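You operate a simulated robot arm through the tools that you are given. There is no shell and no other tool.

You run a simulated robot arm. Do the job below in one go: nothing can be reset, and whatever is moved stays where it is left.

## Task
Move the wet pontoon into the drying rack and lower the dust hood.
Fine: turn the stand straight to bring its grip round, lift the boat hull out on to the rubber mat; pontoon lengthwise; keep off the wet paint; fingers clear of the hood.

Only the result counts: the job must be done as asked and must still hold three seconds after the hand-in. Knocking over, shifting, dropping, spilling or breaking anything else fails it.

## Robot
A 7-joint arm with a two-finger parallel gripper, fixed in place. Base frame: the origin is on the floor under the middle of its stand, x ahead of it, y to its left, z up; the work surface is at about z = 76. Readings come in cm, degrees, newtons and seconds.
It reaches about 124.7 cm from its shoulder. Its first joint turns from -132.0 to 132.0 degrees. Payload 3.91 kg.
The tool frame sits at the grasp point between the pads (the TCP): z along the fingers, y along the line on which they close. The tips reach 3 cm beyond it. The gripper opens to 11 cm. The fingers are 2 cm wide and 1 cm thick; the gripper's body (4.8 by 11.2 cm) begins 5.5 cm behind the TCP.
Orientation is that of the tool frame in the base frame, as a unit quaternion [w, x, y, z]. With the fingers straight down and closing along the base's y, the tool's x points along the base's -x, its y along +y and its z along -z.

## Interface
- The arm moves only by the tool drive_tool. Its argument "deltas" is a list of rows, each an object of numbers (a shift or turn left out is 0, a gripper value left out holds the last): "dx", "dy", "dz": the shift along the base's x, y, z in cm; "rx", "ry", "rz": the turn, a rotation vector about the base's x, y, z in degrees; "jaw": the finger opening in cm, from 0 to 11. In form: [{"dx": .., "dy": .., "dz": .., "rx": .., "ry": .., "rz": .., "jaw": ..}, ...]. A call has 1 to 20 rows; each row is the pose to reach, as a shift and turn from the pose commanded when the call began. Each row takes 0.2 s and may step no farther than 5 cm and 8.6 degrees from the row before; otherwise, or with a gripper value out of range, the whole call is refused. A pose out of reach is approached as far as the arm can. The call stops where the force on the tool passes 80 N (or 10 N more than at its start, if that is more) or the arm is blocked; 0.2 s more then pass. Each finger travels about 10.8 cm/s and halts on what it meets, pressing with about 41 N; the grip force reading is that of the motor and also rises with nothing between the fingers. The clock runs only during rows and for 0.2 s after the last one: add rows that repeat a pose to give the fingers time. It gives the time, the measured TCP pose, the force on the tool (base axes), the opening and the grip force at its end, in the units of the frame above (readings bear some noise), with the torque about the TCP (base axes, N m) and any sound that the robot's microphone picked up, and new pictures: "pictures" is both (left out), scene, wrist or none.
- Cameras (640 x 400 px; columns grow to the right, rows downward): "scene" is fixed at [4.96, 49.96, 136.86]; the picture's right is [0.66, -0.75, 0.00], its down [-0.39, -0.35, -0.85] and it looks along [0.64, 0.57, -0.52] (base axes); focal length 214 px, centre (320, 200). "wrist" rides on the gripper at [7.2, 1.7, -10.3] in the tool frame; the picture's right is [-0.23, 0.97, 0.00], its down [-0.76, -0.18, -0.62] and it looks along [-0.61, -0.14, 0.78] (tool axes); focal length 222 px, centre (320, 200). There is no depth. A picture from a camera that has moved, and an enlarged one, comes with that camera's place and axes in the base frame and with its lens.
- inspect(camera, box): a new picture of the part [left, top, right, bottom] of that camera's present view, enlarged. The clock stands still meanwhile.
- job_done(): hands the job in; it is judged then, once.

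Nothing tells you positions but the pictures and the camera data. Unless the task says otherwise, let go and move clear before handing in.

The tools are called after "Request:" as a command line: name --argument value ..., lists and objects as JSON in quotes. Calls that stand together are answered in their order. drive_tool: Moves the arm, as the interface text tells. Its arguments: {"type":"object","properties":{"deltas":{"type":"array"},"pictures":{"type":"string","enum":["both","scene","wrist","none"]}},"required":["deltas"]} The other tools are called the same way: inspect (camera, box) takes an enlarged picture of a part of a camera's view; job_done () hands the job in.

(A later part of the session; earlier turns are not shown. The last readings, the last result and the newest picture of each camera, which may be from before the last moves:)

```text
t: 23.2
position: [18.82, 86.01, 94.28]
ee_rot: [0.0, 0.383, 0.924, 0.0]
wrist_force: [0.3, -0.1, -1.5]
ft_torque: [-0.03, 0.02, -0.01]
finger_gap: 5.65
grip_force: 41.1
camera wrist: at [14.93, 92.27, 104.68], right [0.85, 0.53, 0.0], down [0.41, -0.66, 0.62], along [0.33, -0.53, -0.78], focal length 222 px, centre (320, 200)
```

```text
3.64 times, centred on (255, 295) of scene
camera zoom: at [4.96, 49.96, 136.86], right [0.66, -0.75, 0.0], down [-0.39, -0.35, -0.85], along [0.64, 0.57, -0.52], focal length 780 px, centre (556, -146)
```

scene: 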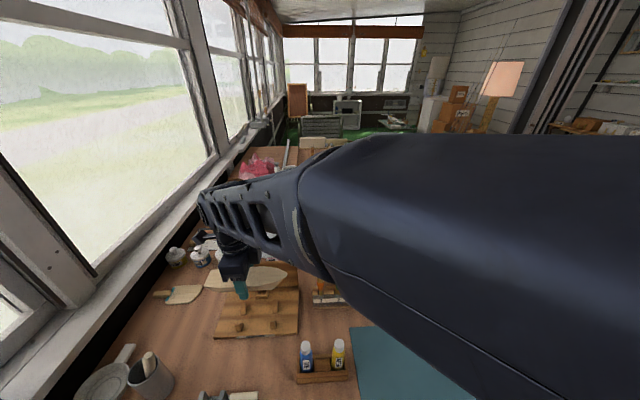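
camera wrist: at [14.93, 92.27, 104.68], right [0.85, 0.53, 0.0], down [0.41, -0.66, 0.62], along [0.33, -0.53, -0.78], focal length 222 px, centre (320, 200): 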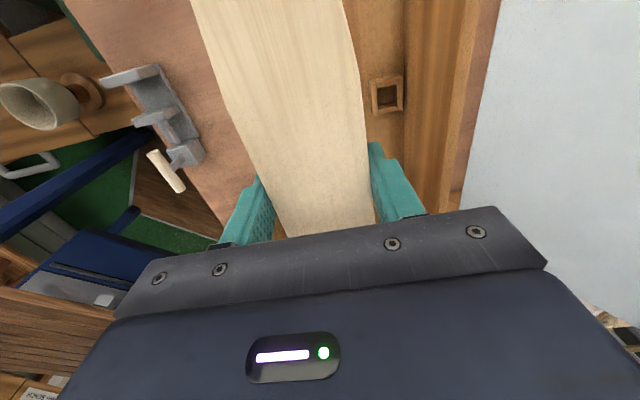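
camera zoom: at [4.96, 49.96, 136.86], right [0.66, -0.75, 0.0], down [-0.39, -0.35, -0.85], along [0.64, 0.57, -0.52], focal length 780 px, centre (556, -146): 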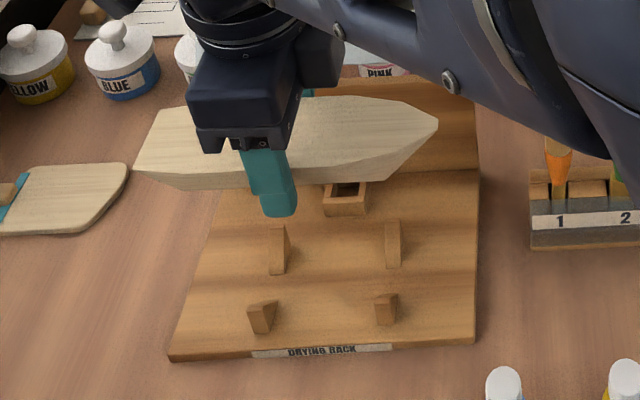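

The rack's cradle is two V-pairs of posts, centred at about (18.9, 85.4). Now I carry the hull at z≈100 over to the mat (clear of bottles and brushes) and stop above it.

Request:
drive_tool --deltas '[{"dz": 3}, {"dx": 0.9, "dy": -1.7, "dz": 6}, {"dx": 2.9, "dy": -5.4, "dz": 6}, {"dx": 4.9, "dy": -9.2, "dz": 6}, {"dx": 6.9, "dy": -13, "dz": 6}, {"dx": 8.9, "dy": -16.8, "dz": 6}, {"dx": 10.9, "dy": -20.5, "dz": 6}, {"dx": 12.9, "dy": -24.2, "dz": 6}, {"dx": 14.9, "dy": -28, "dz": 6}, {"dx": 16.9, "dy": -31.8, "dz": 6}, {"dx": 18.9, "dy": -35.5, "dz": 6}, {"dx": 20.9, "dy": -39.2, "dz": 6}, {"dx": 21.9, "dy": -41.1, "dz": 6}, {"dx": 21.9, "dy": -41.1, "dz": 6}]'

Request:
inspect --camera "scene" --box '[300, 250, 520, 400]'

```text
t: 26.2
position: [40.56, 44.77, 100.24]
ee_rot: [0.0, 0.381, 0.924, 0.001]
wrist_force: [0.5, -0.2, -1.3]
ft_torque: [0.04, 0.0, 0.0]
finger_gap: 5.66
grip_force: 41.6
camera wrist: at [36.74, 51.06, 110.71], right [0.85, 0.53, 0.0], down [0.41, -0.66, 0.62], along [0.33, -0.53, -0.78], focal length 222 px, centre (320, 200)
```

scene: 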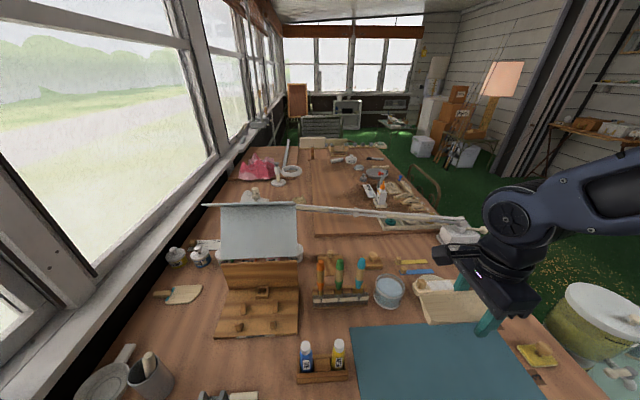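
wrist: 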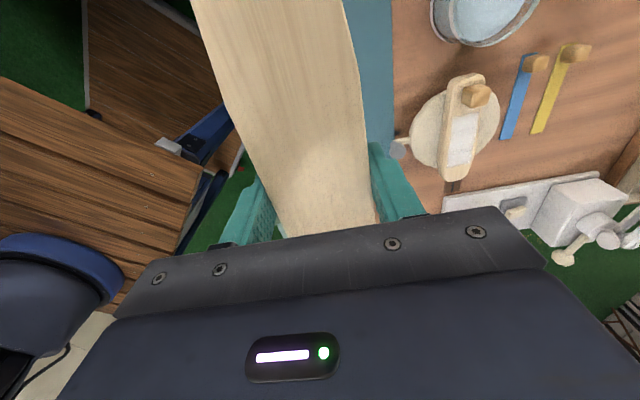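

```text
2.67 times, centred on (410, 325) of scene
camera zoom: at [4.96, 49.96, 136.86], right [0.66, -0.75, 0.0], down [-0.39, -0.35, -0.85], along [0.64, 0.57, -0.52], focal length 572 px, centre (80, -133)
```

zoom: 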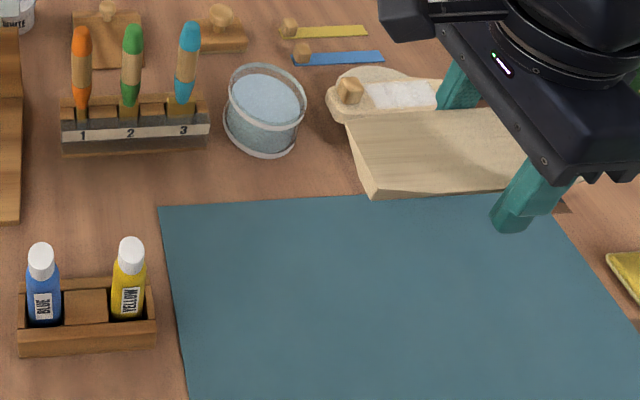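

The hull is over the mat. I'll zoom on the stern to estimate hull depth before lowering.

Request:
inspect --camera "scene" --box '[415, 275, 505, 345]'

```text
5.71 times, centred on (460, 310) of scene
camera zoom: at [4.96, 49.96, 136.86], right [0.66, -0.75, 0.0], down [-0.39, -0.35, -0.85], along [0.64, 0.57, -0.52], focal length 1226 px, centre (-480, -429)
```

zoom: 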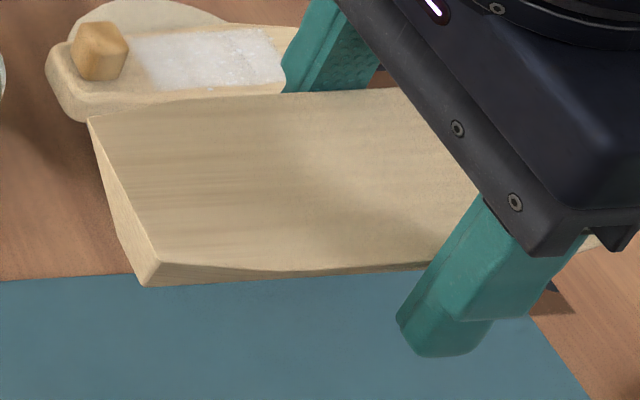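

Hull depth looks about 4.3 cm, so its keel is level with the fingertips. I lower it to just above the mat.

Request:
drive_tool --deltas '[{"dz": -4.5}, {"dz": -9}, {"dz": -13.5}, {"dz": -17}, {"dz": -19}]'

Request:
inspect --camera "scene" --box '[380, 270, 520, 380]'

```text
t: 27.4
position: [40.64, 44.91, 81.28]
ee_rot: [0.0, 0.381, 0.924, 0.0]
wrist_force: [1.0, 0.9, -1.1]
ft_torque: [0.01, -0.03, -0.01]
finger_gap: 5.63
grip_force: 40.8
camera wrist: at [36.85, 51.17, 91.77], right [0.85, 0.53, 0.0], down [0.41, -0.66, 0.62], along [0.33, -0.53, -0.78], focal length 222 px, centre (320, 200)
```

scene: 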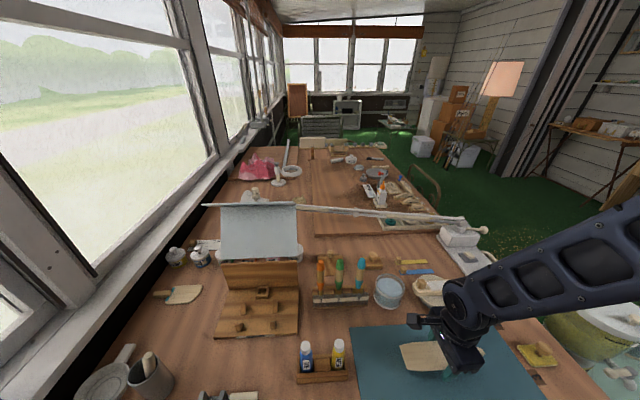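
wrist: 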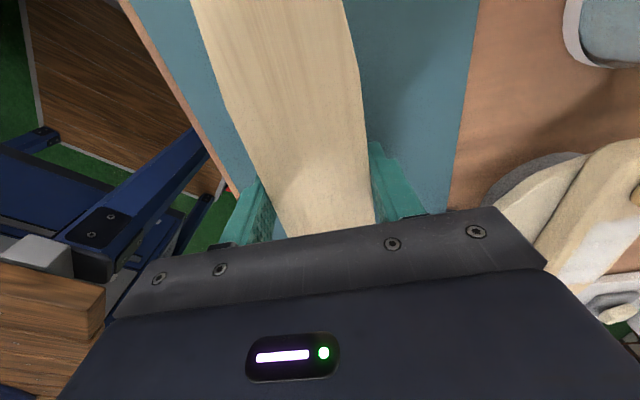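

```text
3.64 times, centred on (450, 325) of scene
camera zoom: at [4.96, 49.96, 136.86], right [0.66, -0.75, 0.0], down [-0.39, -0.35, -0.85], along [0.64, 0.57, -0.52], focal length 780 px, centre (-153, -254)
```

zoom: 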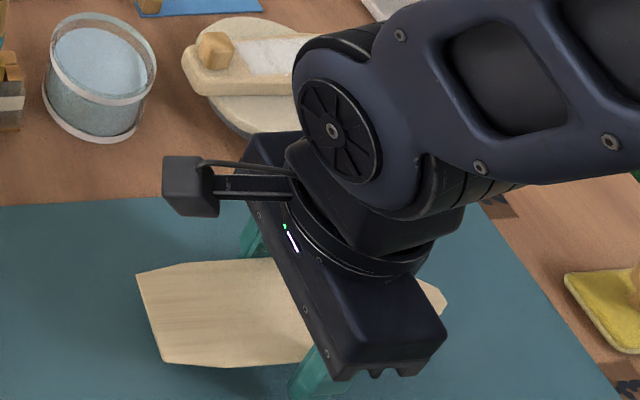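

The hull hangs just above the mat. I lower in small steps watching the force.

Request:
drive_tool --deltas '[{"dz": -0.4}, {"dz": -0.8}, {"dz": -1.1}]' --pictures "none"

Request:
drive_tool --deltas '[{"dz": -0.2}, {"dz": -0.35}]' --pictures "none"

```text
t: 28.2
position: [40.59, 44.82, 80.28]
ee_rot: [0.001, 0.382, 0.924, 0.001]
wrist_force: [-1.8, -5.4, 21.8]
ft_torque: [-0.24, 0.07, -0.19]
finger_gap: 5.61
grip_force: 41.2
```

```text
t: 28.8
position: [40.66, 44.97, 79.9]
ee_rot: [0.001, 0.382, 0.924, 0.001]
wrist_force: [0.9, 1.5, 34.7]
ft_torque: [0.02, 0.04, 0.41]
finger_gap: 5.63
grip_force: 41.0
```

Contact: the keel is on the mat. I'll ease up slightly and open the fingers gently.

Request:
drive_tool --deltas '[{"dz": 0.25}, {"dz": 0.35}, {"dz": 0.35, "jaw": 6.0}, {"dz": 0.35, "jaw": 6.4}, {"dz": 0.35, "jaw": 7.0}, {"dz": 0.35, "jaw": 8.0}, {"dz": 0.35, "jaw": 8.0}]'

Request:
inspect --camera "scene" --box '[380, 270, 520, 380]'

```text
t: 30.4
position: [40.56, 44.9, 80.18]
ee_rot: [0.001, 0.382, 0.924, 0.0]
wrist_force: [-0.2, 0.0, -0.2]
ft_torque: [-0.03, -0.05, 0.02]
finger_gap: 8.01
grip_force: 0.1
camera wrist: at [36.8, 51.14, 90.63], right [0.85, 0.53, 0.0], down [0.41, -0.66, 0.62], along [0.33, -0.53, -0.78], focal length 222 px, centre (320, 200)
```

scene: 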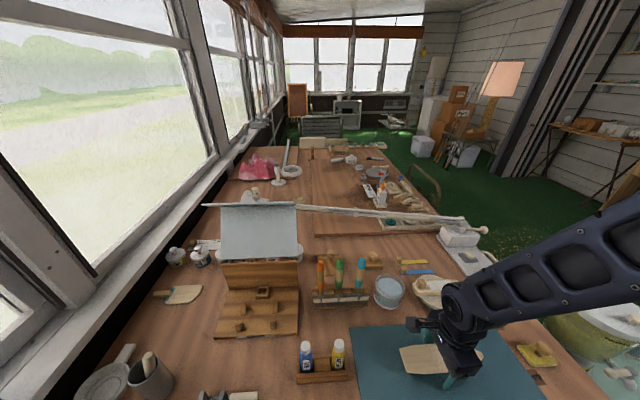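
wrist: 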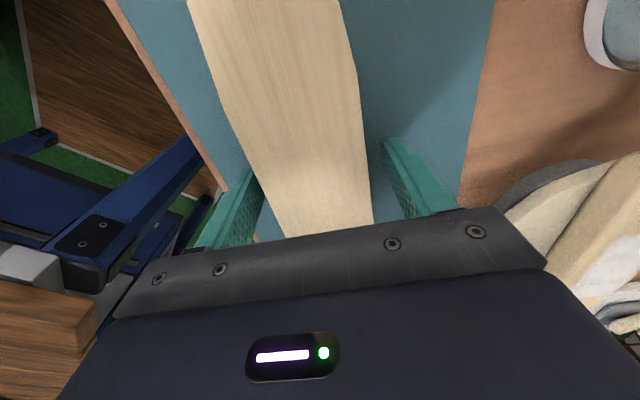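

```text
3.64 times, centred on (450, 325) of scene
camera zoom: at [4.96, 49.96, 136.86], right [0.66, -0.75, 0.0], down [-0.39, -0.35, -0.85], along [0.64, 0.57, -0.52], focal length 780 px, centre (-153, -254)
```

zoom: 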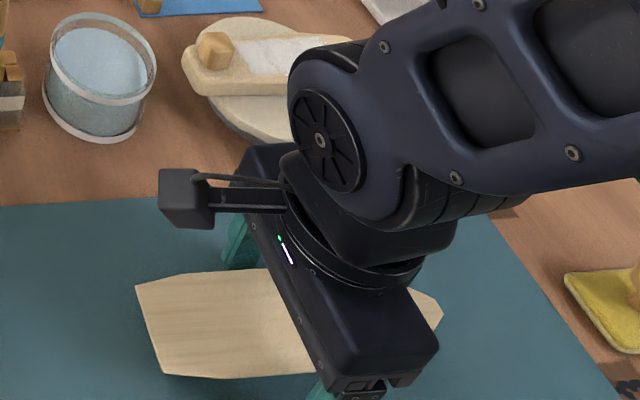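

The hull rests on the mat and is released. I rise straight up and move over the pontoon's wooden grip for a close look.

Request:
drive_tool --deltas '[{"dz": 3}, {"dz": 7}, {"dz": 11.5}, {"dz": 16}, {"dz": 19}, {"dx": 3.5, "dy": 2.4, "dz": 19.5, "jaw": 6}, {"dx": 7, "dy": 4.8, "dz": 19.5, "jaw": 5}, {"dx": 10.5, "dy": 7.2, "dz": 19.5, "jaw": 5}, {"dx": 13.7, "dy": 9.6, "dz": 19.5, "jaw": 5}, {"dx": 13.7, "dy": 9.6, "dz": 19.5, "jaw": 5}]'

Request:
inspect --camera "wrist" --box '[240, 60, 400, 200]'

Request:
inspect --camera "scene" --box '[330, 250, 500, 390]'

```text
t: 32.6
position: [54.29, 54.46, 99.74]
ee_rot: [0.0, 0.382, 0.924, 0.001]
wrist_force: [-0.2, -0.2, -0.8]
ft_torque: [-0.01, 0.03, 0.02]
finger_gap: 5.04
grip_force: 0.0
camera wrist: at [50.52, 60.7, 110.14], right [0.85, 0.53, 0.0], down [0.41, -0.66, 0.62], along [0.33, -0.53, -0.78], focal length 222 px, centre (320, 200)
```

scene: 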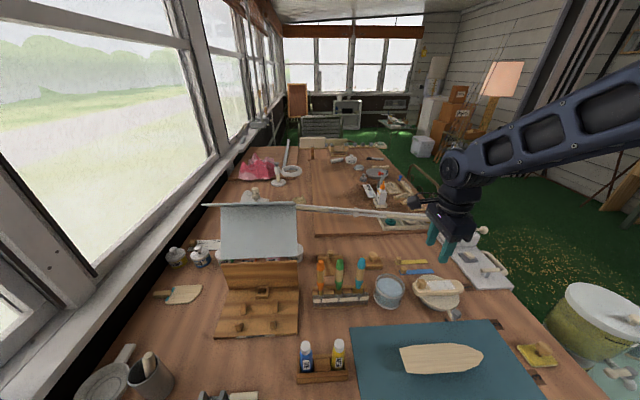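
wrist: 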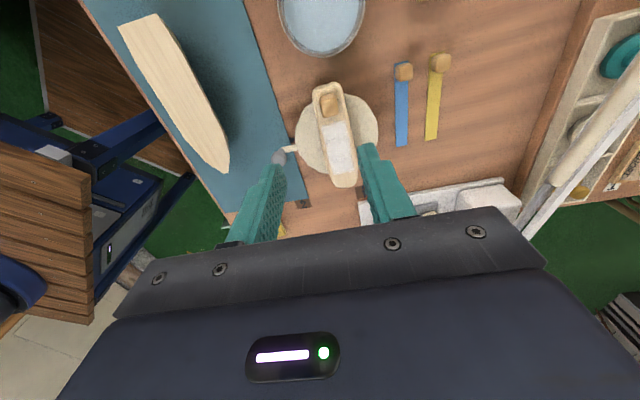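

```text
2.86 times, centred on (320, 130) of wrist
camera zoom: at [50.52, 60.7, 110.14], right [0.85, 0.53, 0.0], down [0.41, -0.66, 0.62], along [0.33, -0.53, -0.78], focal length 635 px, centre (320, 400)
```

zoom: 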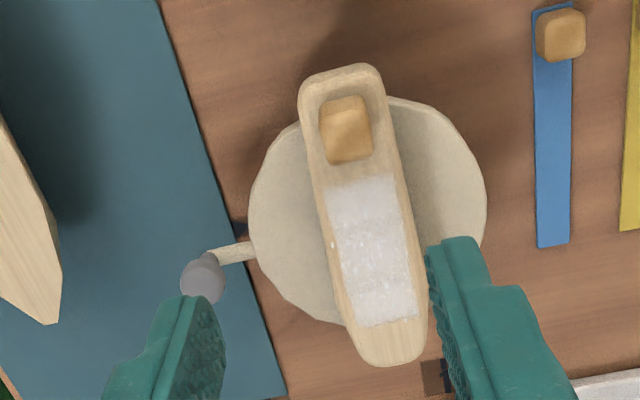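

```text
2.86 times, centred on (415, 320) of scene
camera zoom: at [4.96, 49.96, 136.86], right [0.66, -0.75, 0.0], down [-0.39, -0.35, -0.85], along [0.64, 0.57, -0.52], focal length 613 px, centre (49, -143)
```

zoom: 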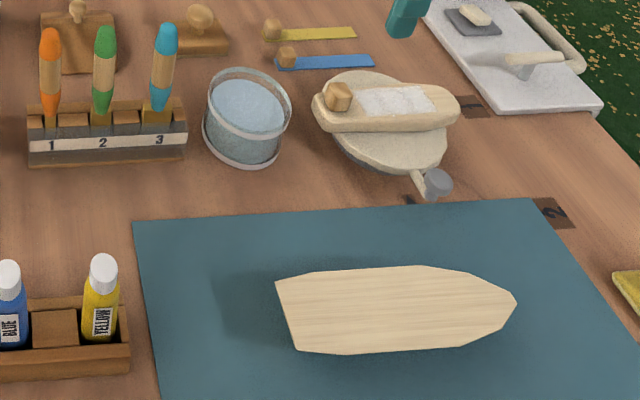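

The view is clear: hull on mat, pontoon grip toward the rack side. Let me zoom in on the lever and mark to verify the stand's alignment before lifting the pontoon.

Request:
inspect --camera "wrist" --box '[265, 75, 385, 190]'

Request:
inspect --camera "scene" --box '[400, 265, 470, 325]'

```text
3.48 times, centred on (325, 132) of wrist
camera zoom: at [50.52, 60.7, 110.14], right [0.85, 0.53, 0.0], down [0.41, -0.66, 0.62], along [0.33, -0.53, -0.78], focal length 773 px, centre (303, 435)
```

zoom: 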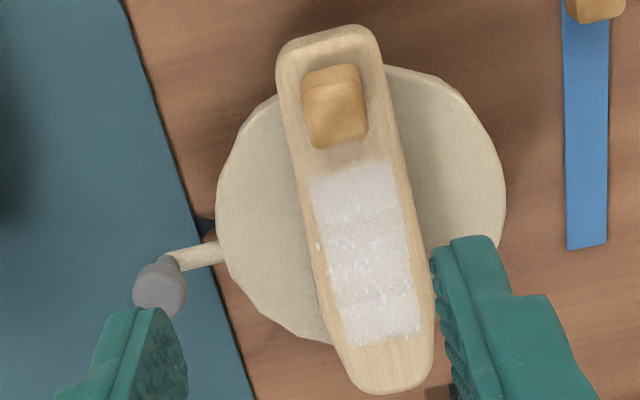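

```text
6.67 times, centred on (435, 295) of scene
camera zoom: at [4.96, 49.96, 136.86], right [0.66, -0.75, 0.0], down [-0.39, -0.35, -0.85], along [0.64, 0.57, -0.52], focal length 1430 px, centre (-447, -433)
```

zoom: 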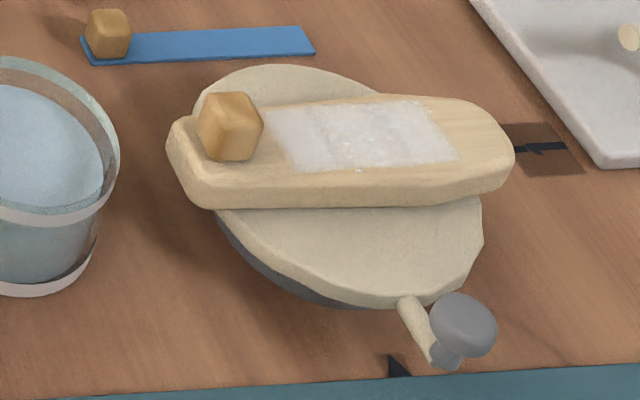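

The pontoon is parallel to the mat edge within a degree and the lever lies on the mark. The pontoon's knob grip is at about (55.3, 54.9), paint starts ~1.3 cm inboard of it. I descend over the knob to refine.

Request:
drive_tool --deltas '[{"dx": 0.5, "dy": 0.2, "dz": -3, "jaw": 4.2}, {"dx": 1.05, "dy": 0.47, "dz": -6, "jaw": 4.2}, {"dx": 1.05, "dy": 0.47, "dz": -9, "jaw": 4.2}, {"dx": 1.05, "dy": 0.47, "dz": -9, "jaw": 4.2}]'

Request:
inspect --camera "wrist" --box '[240, 80, 400, 220]'

Request:
inspect --camera "scene" --box '[400, 245, 480, 315]'

```text
t: 33.6
position: [55.46, 54.95, 90.72]
ee_rot: [-0.001, 0.382, 0.924, 0.0]
wrist_force: [0.0, -1.1, 0.0]
ft_torque: [-0.03, -0.01, 0.02]
finger_gap: 4.2
grip_force: 0.2
camera wrist: at [51.6, 61.18, 101.06], right [0.85, 0.53, 0.0], down [0.41, -0.66, 0.62], along [0.33, -0.53, -0.78], focal length 222 px, centre (320, 200)
```

scene: 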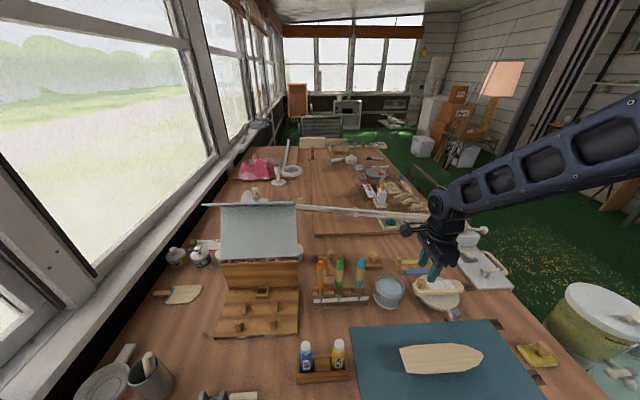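
wrist: 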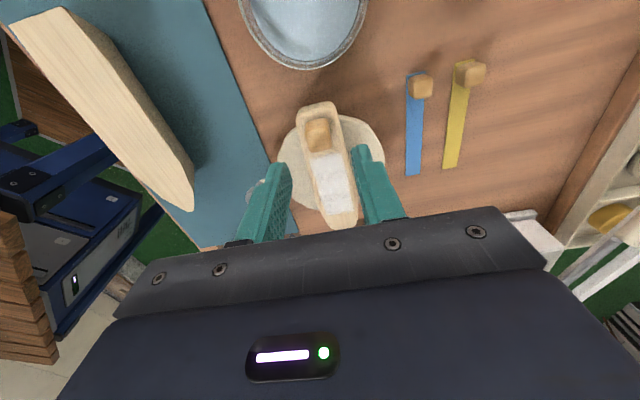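

```text
2.86 times, centred on (320, 150) of wrist
camera zoom: at [51.6, 61.18, 101.06], right [0.85, 0.53, 0.0], down [0.41, -0.66, 0.62], along [0.33, -0.53, -0.78], focal length 635 px, centre (320, 343)
```

zoom: 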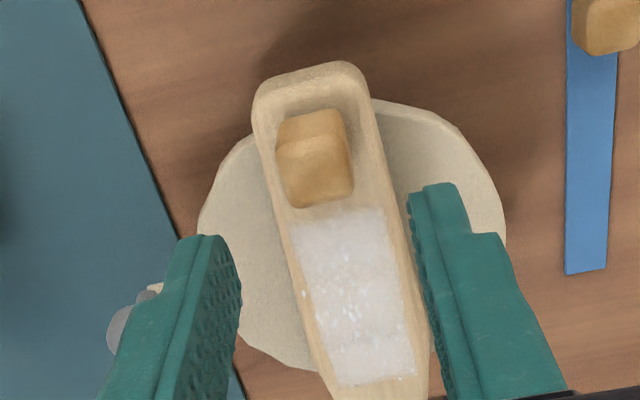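

```text
5.71 times, centred on (440, 280) of scene
camera zoom: at [4.96, 49.96, 136.86], right [0.66, -0.75, 0.0], down [-0.39, -0.35, -0.85], along [0.64, 0.57, -0.52], focal length 1226 px, centre (-366, -257)
```

zoom: 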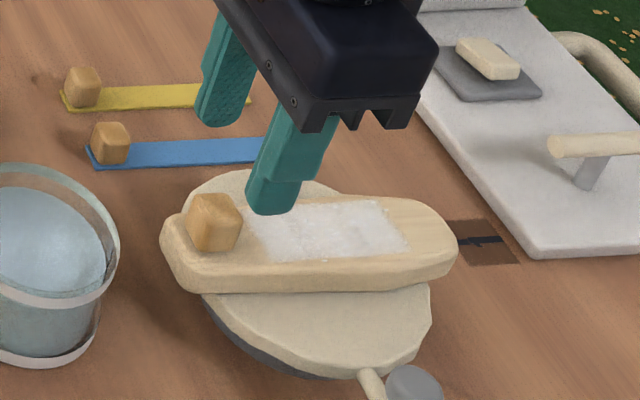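

Knob top is at z≈83.9, pontoon deck ≈81.5; fingers are centred over it and clear of the paint. I descend so the tips stop just above the deck, then close on the knob.

Request:
drive_tool --deltas '[{"dz": -2}, {"dz": -4}, {"dz": -5.8}, {"dz": -5.8}]'

Request:
inspect --camera "wrist" --box '[240, 100, 400, 230]'

Request:
inspect --camera "scene" --box '[400, 245, 480, 315]'

```text
t: 34.6
position: [55.45, 55.0, 84.84]
ee_rot: [0.0, 0.382, 0.924, 0.0]
wrist_force: [-0.8, 0.6, 0.0]
ft_torque: [0.01, 0.02, 0.0]
finger_gap: 4.18
grip_force: 0.1
camera wrist: at [51.58, 61.24, 95.31], right [0.85, 0.53, 0.0], down [0.41, -0.66, 0.62], along [0.33, -0.53, -0.78], focal length 222 px, centre (320, 200)
```

scene: 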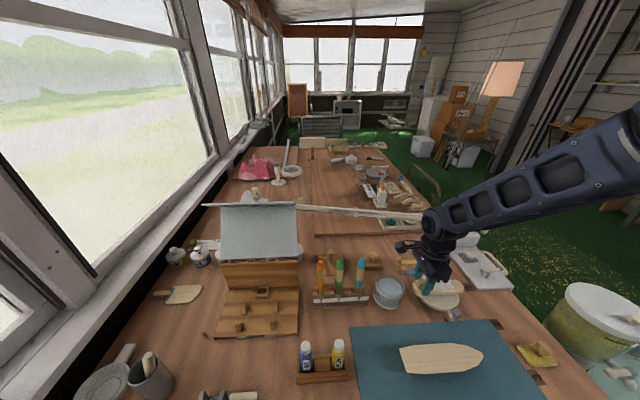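
wrist: 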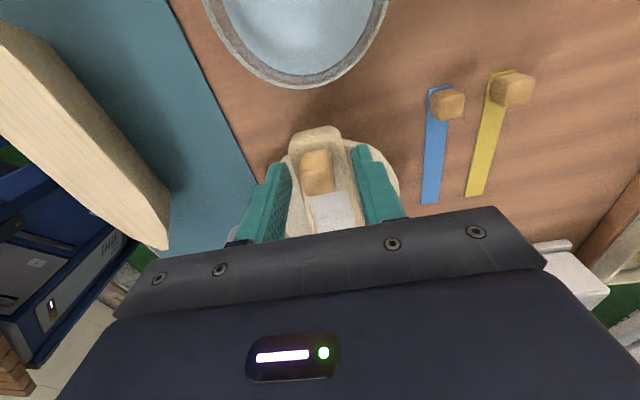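

```text
3.08 times, centred on (320, 165) of wrist
camera zoom: at [51.58, 61.24, 95.31], right [0.85, 0.53, 0.0], down [0.41, -0.66, 0.62], along [0.33, -0.53, -0.78], focal length 684 px, centre (320, 308)
```

zoom: 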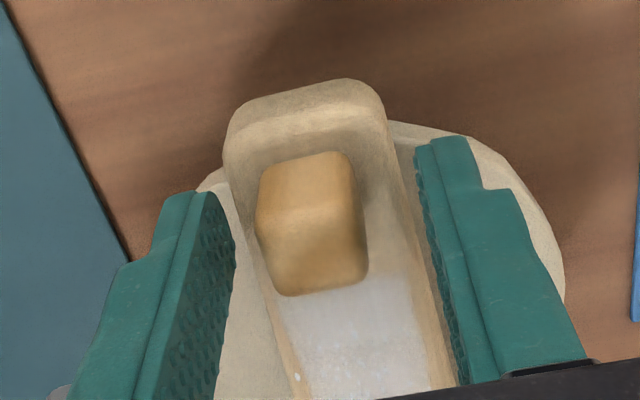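

```text
5.71 times, centred on (440, 280) of scene
camera zoom: at [4.96, 49.96, 136.86], right [0.66, -0.75, 0.0], down [-0.39, -0.35, -0.85], along [0.64, 0.57, -0.52], focal length 1226 px, centre (-366, -257)
```

zoom: 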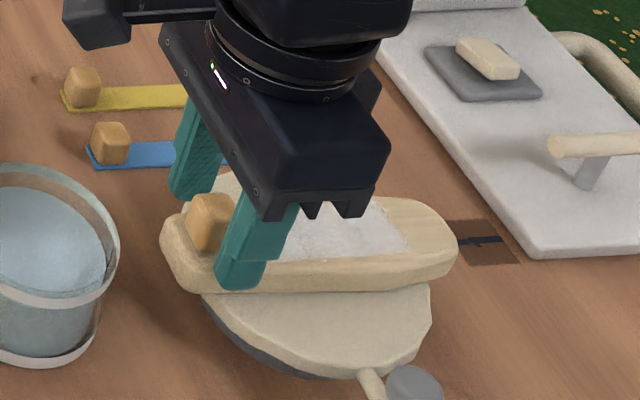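

Alignment is good. I shift slightly and raise 0.3 cm for deck clearance, then close on the knob.

Request:
drive_tool --deltas '[{"dx": 0.12, "dy": -0.12, "dz": 0.3, "jaw": 4.2}, {"dx": 0.12, "dy": -0.12, "dz": 0.3, "jaw": 3.0}, {"dx": 0.12, "dy": -0.12, "dz": 0.3, "jaw": 1.0}, {"dx": 0.12, "dy": -0.12, "dz": 0.3, "jaw": 1.0}, {"dx": 0.12, "dy": -0.12, "dz": 0.3, "jaw": 1.0}]'

Request:
inspect --camera "wrist" --box '[240, 100, 400, 230]'

Request:
inspect --camera "scene" --box '[400, 245, 480, 315]'

```text
t: 35.8
position: [55.55, 54.87, 85.25]
ee_rot: [-0.001, 0.383, 0.924, 0.0]
wrist_force: [-0.2, 0.6, 0.3]
ft_torque: [0.04, 0.02, 0.0]
finger_gap: 1.88
grip_force: 41.3
camera wrist: at [51.71, 61.11, 95.61], right [0.85, 0.53, 0.0], down [0.41, -0.66, 0.62], along [0.33, -0.53, -0.78], focal length 222 px, centre (320, 200)
```

scene: 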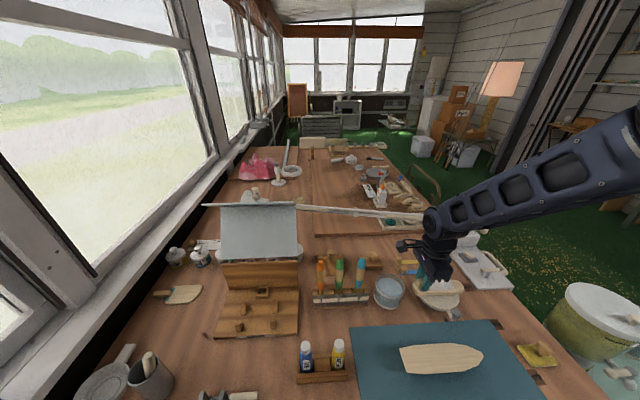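
wrist: 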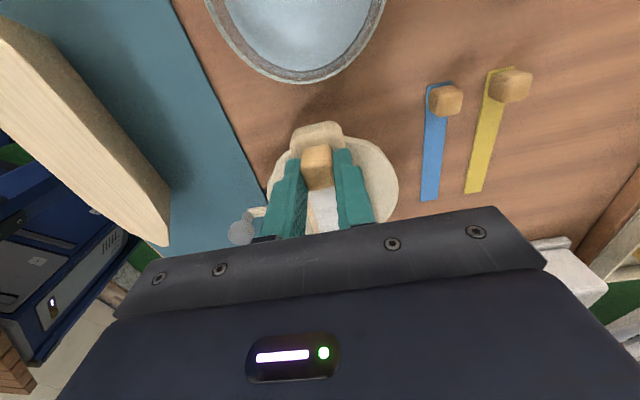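

```text
3.08 times, centred on (320, 165) of wrist
camera zoom: at [51.71, 61.11, 95.61], right [0.85, 0.53, 0.0], down [0.41, -0.66, 0.62], along [0.33, -0.53, -0.78], focal length 684 px, centre (320, 308)
```

zoom: 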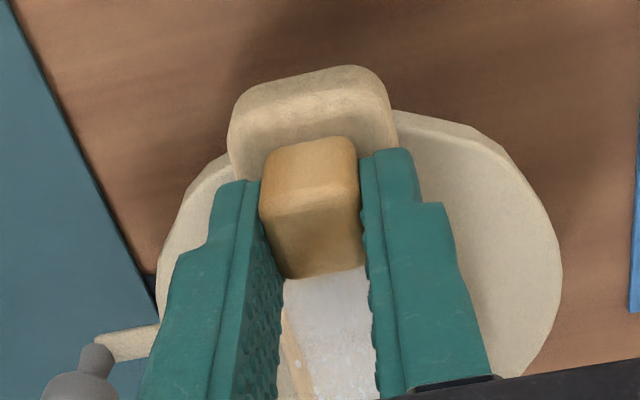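

```text
5.71 times, centred on (440, 280) of scene
camera zoom: at [4.96, 49.96, 136.86], right [0.66, -0.75, 0.0], down [-0.39, -0.35, -0.85], along [0.64, 0.57, -0.52], focal length 1226 px, centre (-366, -257)
```

zoom: 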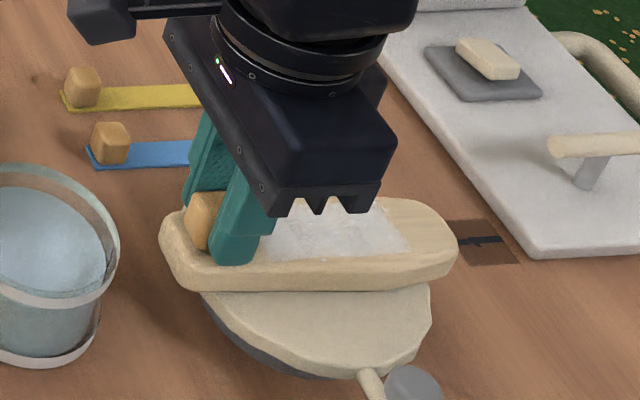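

The knob is held (1.88 cm). I lift slowly and check that the pontoon stays level.

Request:
drive_tool --deltas '[{"dz": 0.4}, {"dz": 0.9}, {"dz": 1.6}, {"dz": 2.6}, {"dz": 4}]'

Request:
inspect --camera "scene" --box '[390, 240, 490, 320]'

Request:
inspect --camera "wrist" --box '[240, 100, 400, 230]'

```text
t: 37.0
position: [55.47, 54.81, 89.14]
ee_rot: [0.0, 0.382, 0.924, 0.0]
wrist_force: [-0.1, 0.2, -0.4]
ft_torque: [0.0, 0.01, -0.02]
finger_gap: 1.91
grip_force: 40.7
camera wrist: at [51.68, 61.15, 99.61], right [0.85, 0.53, 0.0], down [0.41, -0.66, 0.62], along [0.33, -0.53, -0.78], focal length 222 px, centre (320, 200)
```

scene: 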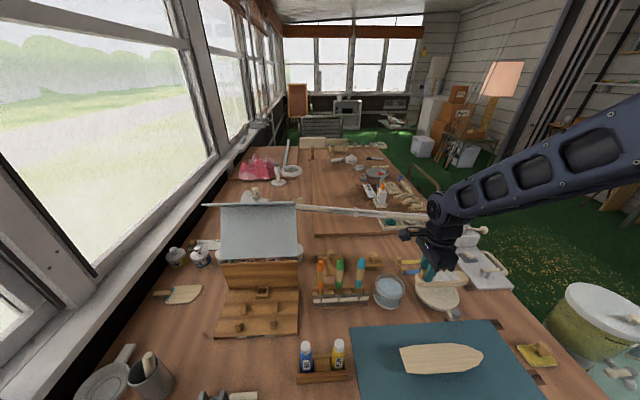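
wrist: 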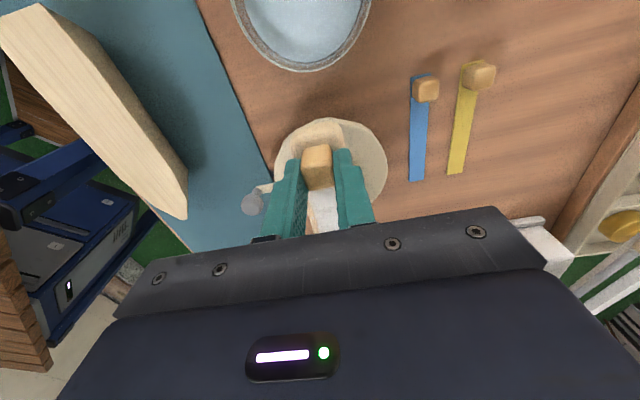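

```text
5.00 times, centred on (440, 280) of scene
camera zoom: at [4.96, 49.96, 136.86], right [0.66, -0.75, 0.0], down [-0.39, -0.35, -0.85], along [0.64, 0.57, -0.52], focal length 1072 px, centre (-280, -200)
```

zoom: 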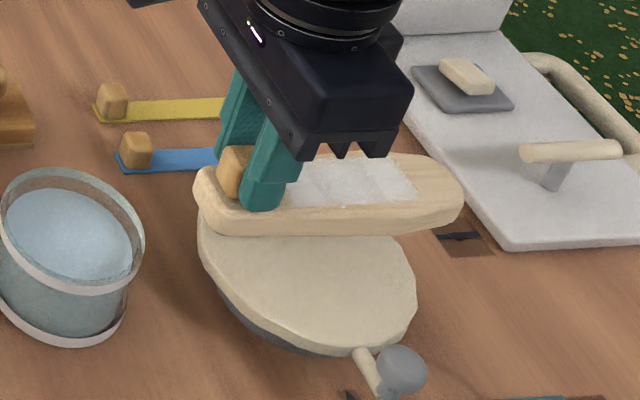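

```text
3.08 times, centred on (320, 165) of wrist
camera zoom: at [51.68, 61.15, 99.61], right [0.85, 0.53, 0.0], down [0.41, -0.66, 0.62], along [0.33, -0.53, -0.78], focal length 684 px, centre (320, 308)
```

zoom: 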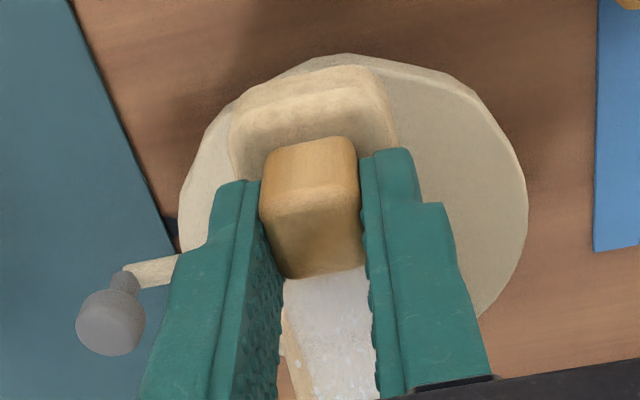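

The pontoon is up and level, the stand is free. Before carrying, I'll inspect the empty cradle closely.

Request:
inspect --camera "scene" --box '[205, 280, 305, 345]'

Request:
inspect --camera "scene" --box '[195, 180, 310, 260]'

```text
6.15 times, centred on (255, 312) of scene
camera zoom: at [4.96, 49.96, 136.86], right [0.66, -0.75, 0.0], down [-0.39, -0.35, -0.85], along [0.64, 0.57, -0.52], focal length 1320 px, centre (720, -492)
```

zoom: 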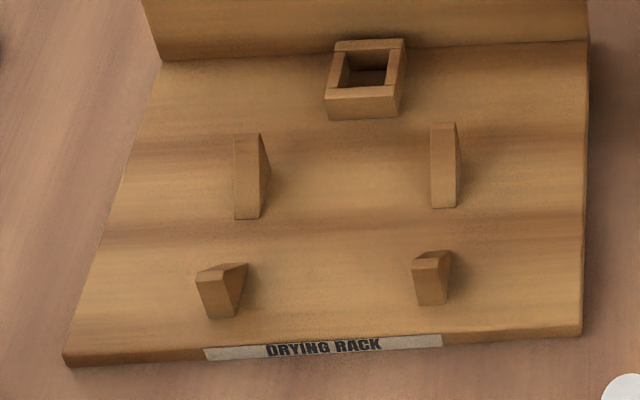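

```text
5.00 times, centred on (252, 220) of scene
camera zoom: at [4.96, 49.96, 136.86], right [0.66, -0.75, 0.0], down [-0.39, -0.35, -0.85], along [0.64, 0.57, -0.52], focal length 1072 px, centre (658, 100)
```

zoom: 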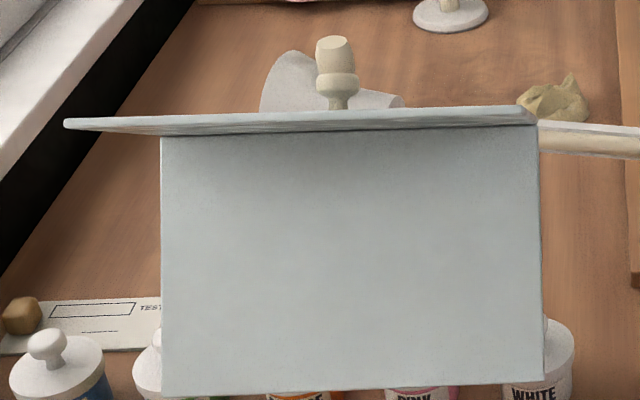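

The cradle's two V-pairs are at about s-spacing 9 cm, centred near (19, 85.6). I carry the pontoon high (z≈106) around the brushes to a point above the rack.

Request:
drive_tool --deltas '[{"dz": 4}, {"dz": 8}, {"dz": 12.5}, {"dz": 17}, {"dx": -4.3, "dy": 0.6, "dz": 17}, {"dx": -8.7, "dy": 1.15, "dz": 17}, {"dx": -13, "dy": 1.7, "dz": 17}, {"dx": -16, "dy": 4.7, "dz": 17}, {"dx": -19, "dy": 7.7, "dz": 17}, {"dx": -22, "dy": 10.7, "dz": 17}, {"dx": -25, "dy": 13.7, "dz": 17}, {"dx": -28, "dy": 16.7, "dz": 17}, {"dx": -31, "dy": 19.7, "dz": 17}, {"dx": -34, "dy": 22.7, "dz": 17}, {"dx": -37, "dy": 25.7, "dz": 17}, {"dx": -38.2, "dy": 28.8, "dz": 17}, {"dx": -39.4, "dy": 31.9, "dz": 17}, {"dx": -40.57, "dy": 34.92, "dz": 17}, {"dx": -40.57, "dy": 34.92, "dz": 17}]'

Request:
inspect --camera "scene" --box '[190, 220, 330, 350]'

Request:
inspect --camera "wrist" --box '[220, 0, 440, 220]'

```text
t: 41.0
position: [14.83, 89.84, 106.11]
ee_rot: [0.0, 0.382, 0.924, 0.0]
wrist_force: [0.4, -0.3, -0.6]
ft_torque: [0.02, 0.02, -0.02]
finger_gap: 1.87
grip_force: 40.6
camera wrist: at [11.04, 96.0, 116.61], right [0.85, 0.53, 0.0], down [0.41, -0.66, 0.62], along [0.33, -0.53, -0.78], focal length 222 px, centre (320, 200)
```

scene: 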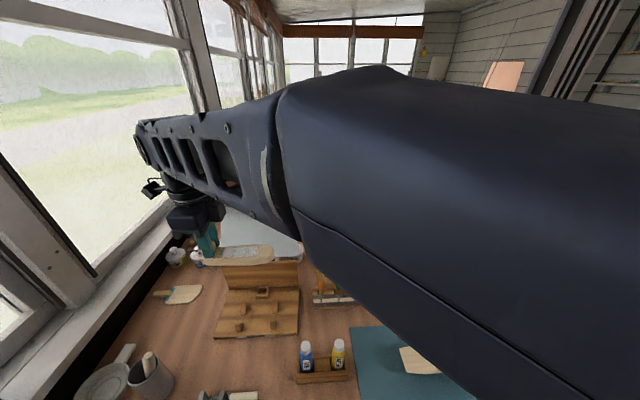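
wrist: 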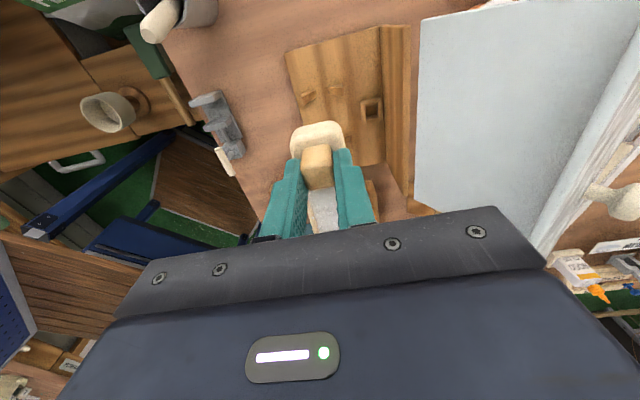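

```text
3.08 times, centred on (260, 285) of scene
camera zoom: at [4.96, 49.96, 136.86], right [0.66, -0.75, 0.0], down [-0.39, -0.35, -0.85], along [0.64, 0.57, -0.52], focal length 660 px, centre (505, -62)
```

zoom: 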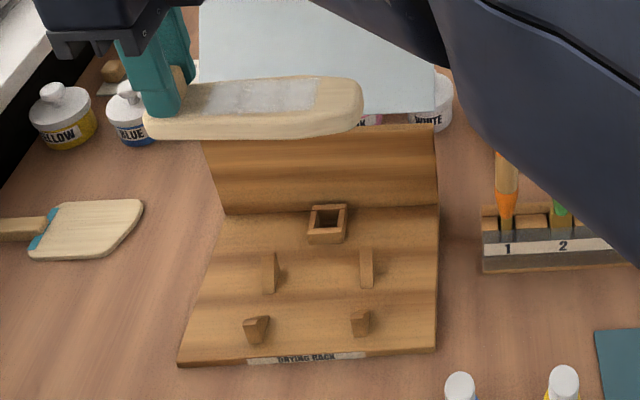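

```text
1.82 times, centred on (330, 110) of wrist
camera zoom: at [11.04, 96.0, 116.61], right [0.85, 0.53, 0.0], down [0.41, -0.66, 0.62], along [0.33, -0.53, -0.78], focal length 404 px, centre (302, 364)
```

zoom: 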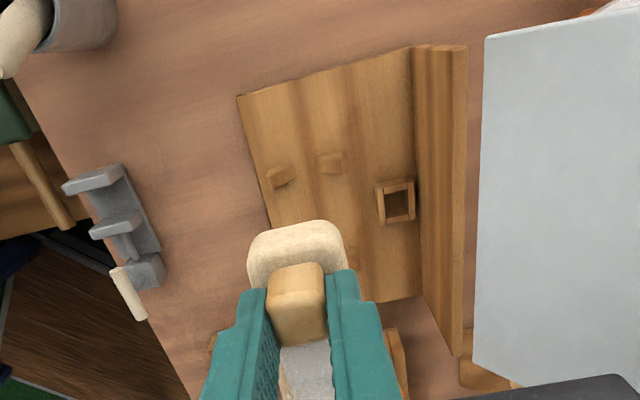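

The pontoon is above the rack, lined up with the cradle. I descend to just above the posts and check.

Request:
drive_tool --deltas '[{"dz": -4}, {"dz": -8}, {"dz": -12}, {"dz": -15.5}, {"dz": -18}, {"dz": -18}]'

Request:
inspect --camera "scene" --box '[190, 240, 320, 350]'

Request:
inspect --camera "wrist" --box '[220, 0, 440, 220]'

```text
t: 42.4
position: [14.79, 89.88, 88.17]
ee_rot: [0.0, 0.382, 0.924, 0.0]
wrist_force: [-0.6, -0.2, -1.2]
ft_torque: [0.02, 0.0, 0.03]
finger_gap: 1.88
grip_force: 41.1
camera wrist: at [11.09, 96.09, 98.61], right [0.85, 0.53, 0.0], down [0.41, -0.66, 0.62], along [0.33, -0.53, -0.78], focal length 222 px, centre (320, 200)
```

scene: 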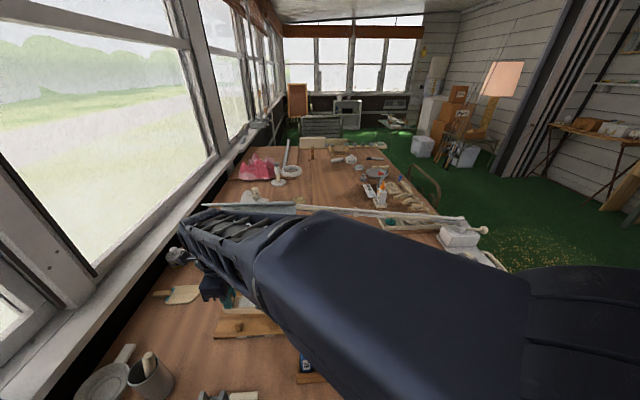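
wrist: 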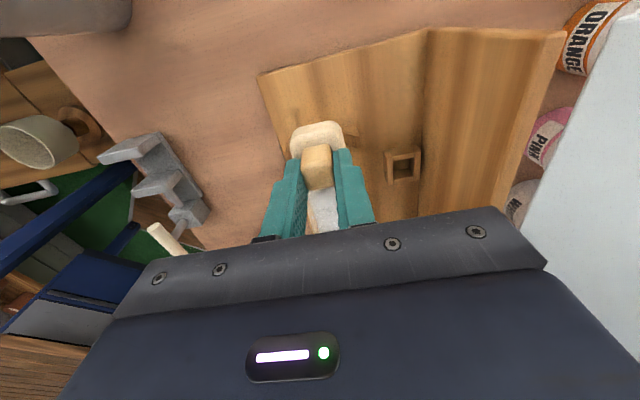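

```text
3.64 times, centred on (255, 295) of scene
camera zoom: at [4.96, 49.96, 136.86], right [0.66, -0.75, 0.0], down [-0.39, -0.35, -0.85], along [0.64, 0.57, -0.52], focal length 780 px, centre (556, -146)
```

zoom: 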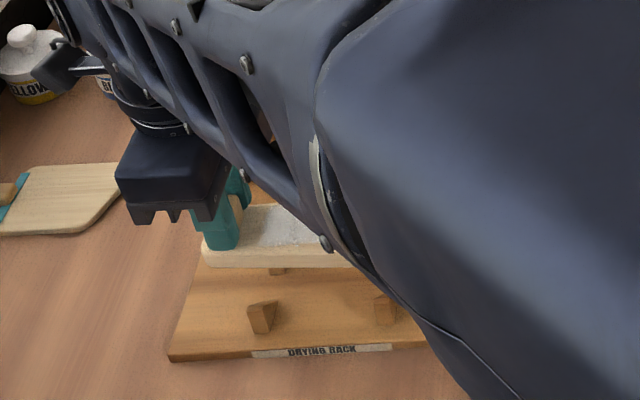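

```text
1.82 times, centred on (330, 110) of wrist
camera zoom: at [11.09, 96.09, 98.61], right [0.85, 0.53, 0.0], down [0.41, -0.66, 0.62], along [0.33, -0.53, -0.78], focal length 404 px, centre (302, 364)
```

zoom: 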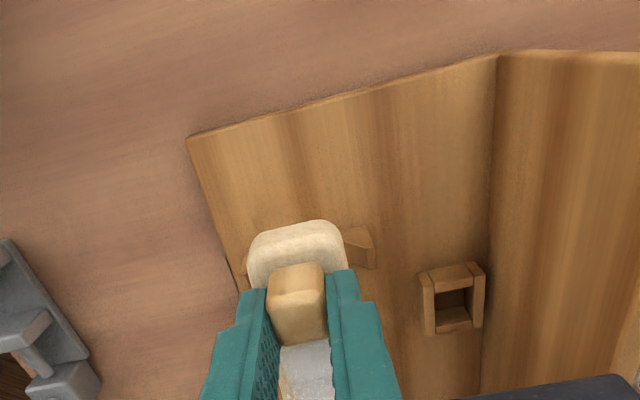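

Lined up over the V posts. I lower further in small steps, watching the force.

Request:
drive_tool --deltas '[{"dz": -1}, {"dz": -2}, {"dz": -2.8}]' --pictures "none"

Request:
drive_tool --deltas '[{"dz": -0.3}, {"dz": -0.6}]' --pictures "none"

```text
t: 43.2
position: [14.99, 89.62, 85.44]
ee_rot: [-0.001, 0.383, 0.924, 0.0]
wrist_force: [0.9, -0.5, 0.0]
ft_torque: [0.06, 0.04, -0.01]
finger_gap: 1.91
grip_force: 41.0
```

```text
t: 43.8
position: [14.88, 89.76, 84.68]
ee_rot: [0.001, 0.383, 0.924, 0.0]
wrist_force: [-0.1, -0.4, -0.9]
ft_torque: [0.0, 0.04, 0.03]
finger_gap: 1.87
grip_force: 41.2
```

Request:
drive_tool --deltas '[{"dz": -0.2}, {"dz": -0.4}]' --pictures "none"

Request:
inspect --camera "wrist" --box '[240, 60, 440, 220]'

Request:
inspect --camera "scene" --box '[200, 270, 300, 345]'

```text
t: 44.4
position: [14.93, 89.82, 84.57]
ee_rot: [-0.001, 0.382, 0.924, 0.001]
wrist_force: [-3.1, 0.0, 12.5]
ft_torque: [-0.77, -0.7, -0.15]
finger_gap: 1.89
grip_force: 41.0
```

```text
2.50 times, centred on (340, 140) of wrist
camera zoom: at [11.05, 96.02, 94.98], right [0.85, 0.53, 0.0], down [0.41, -0.66, 0.62], along [0.33, -0.53, -0.78], focal length 555 px, centre (270, 350)
```

zoom: 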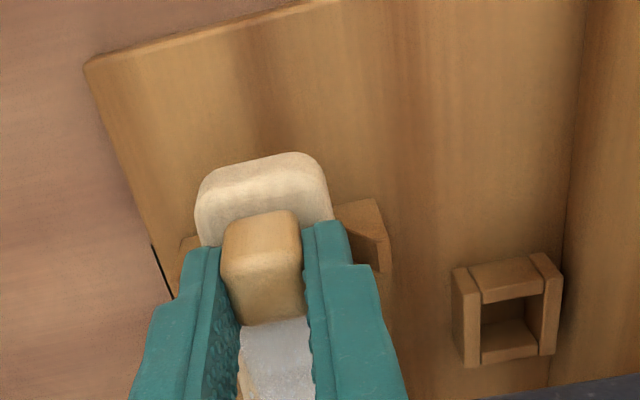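

```text
5.33 times, centred on (250, 308) of scene
camera zoom: at [4.96, 49.96, 136.86], right [0.66, -0.75, 0.0], down [-0.39, -0.35, -0.85], along [0.64, 0.57, -0.52], focal length 1144 px, centre (693, -373)
```

zoom: 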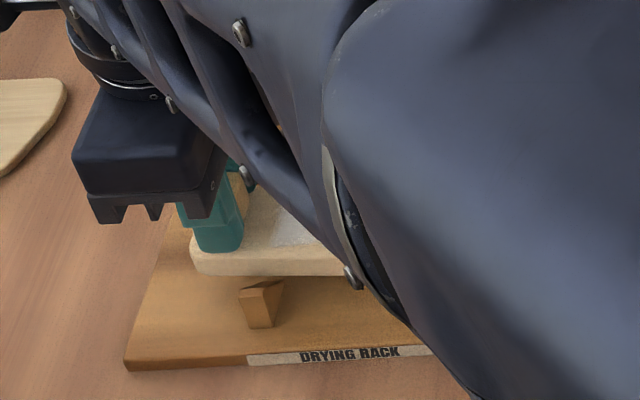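

The far end touches its V first at TCP z≈84.6. I lower a touch more, then release gently with a small opening and lift straight up.

Request:
drive_tool --deltas '[{"dz": -0.15}, {"dz": -0.15, "jaw": 2.0}, {"dz": -0.15, "jaw": 2.2}, {"dz": -0.15, "jaw": 2.5}, {"dz": -0.15, "jaw": 3.0}, {"dz": -0.15, "jaw": 3.0}]'

Request:
inspect --camera "wrist" --box '[240, 60, 440, 220]'

```text
t: 45.8
position: [14.99, 89.73, 84.22]
ee_rot: [0.0, 0.383, 0.924, 0.0]
wrist_force: [-0.1, -0.8, 0.1]
ft_torque: [-0.03, -0.03, -0.02]
finger_gap: 3.01
grip_force: 0.1
camera wrist: at [11.09, 96.0, 94.66], right [0.85, 0.53, 0.0], down [0.41, -0.66, 0.62], along [0.33, -0.53, -0.78], focal length 222 px, centre (320, 200)
```

scene: 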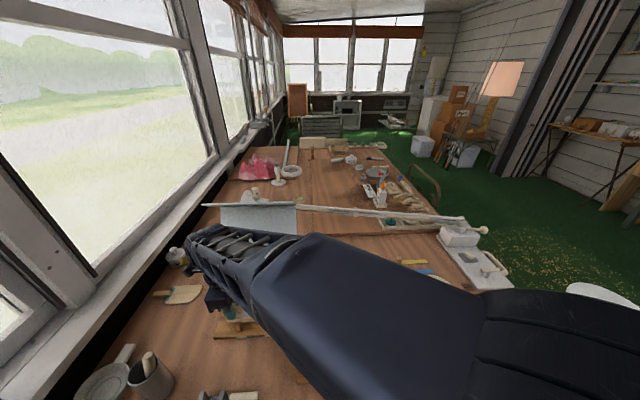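
wrist: 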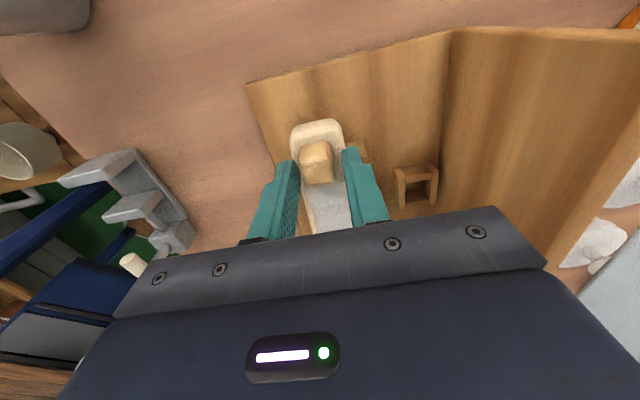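

```text
2.50 times, centred on (340, 140) of wrist
camera zoom: at [11.09, 96.0, 94.66], right [0.85, 0.53, 0.0], down [0.41, -0.66, 0.62], along [0.33, -0.53, -0.78], focal length 555 px, centre (270, 350)
```

zoom: 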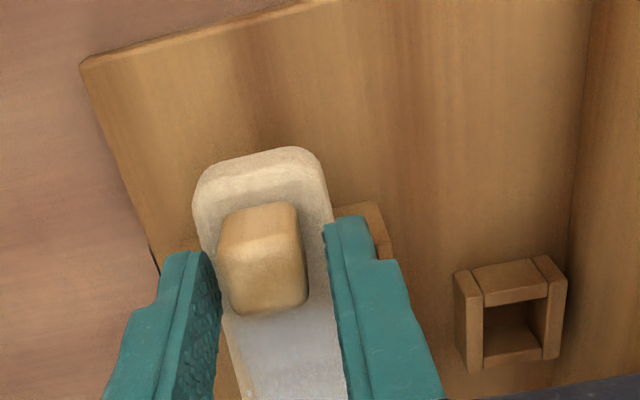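

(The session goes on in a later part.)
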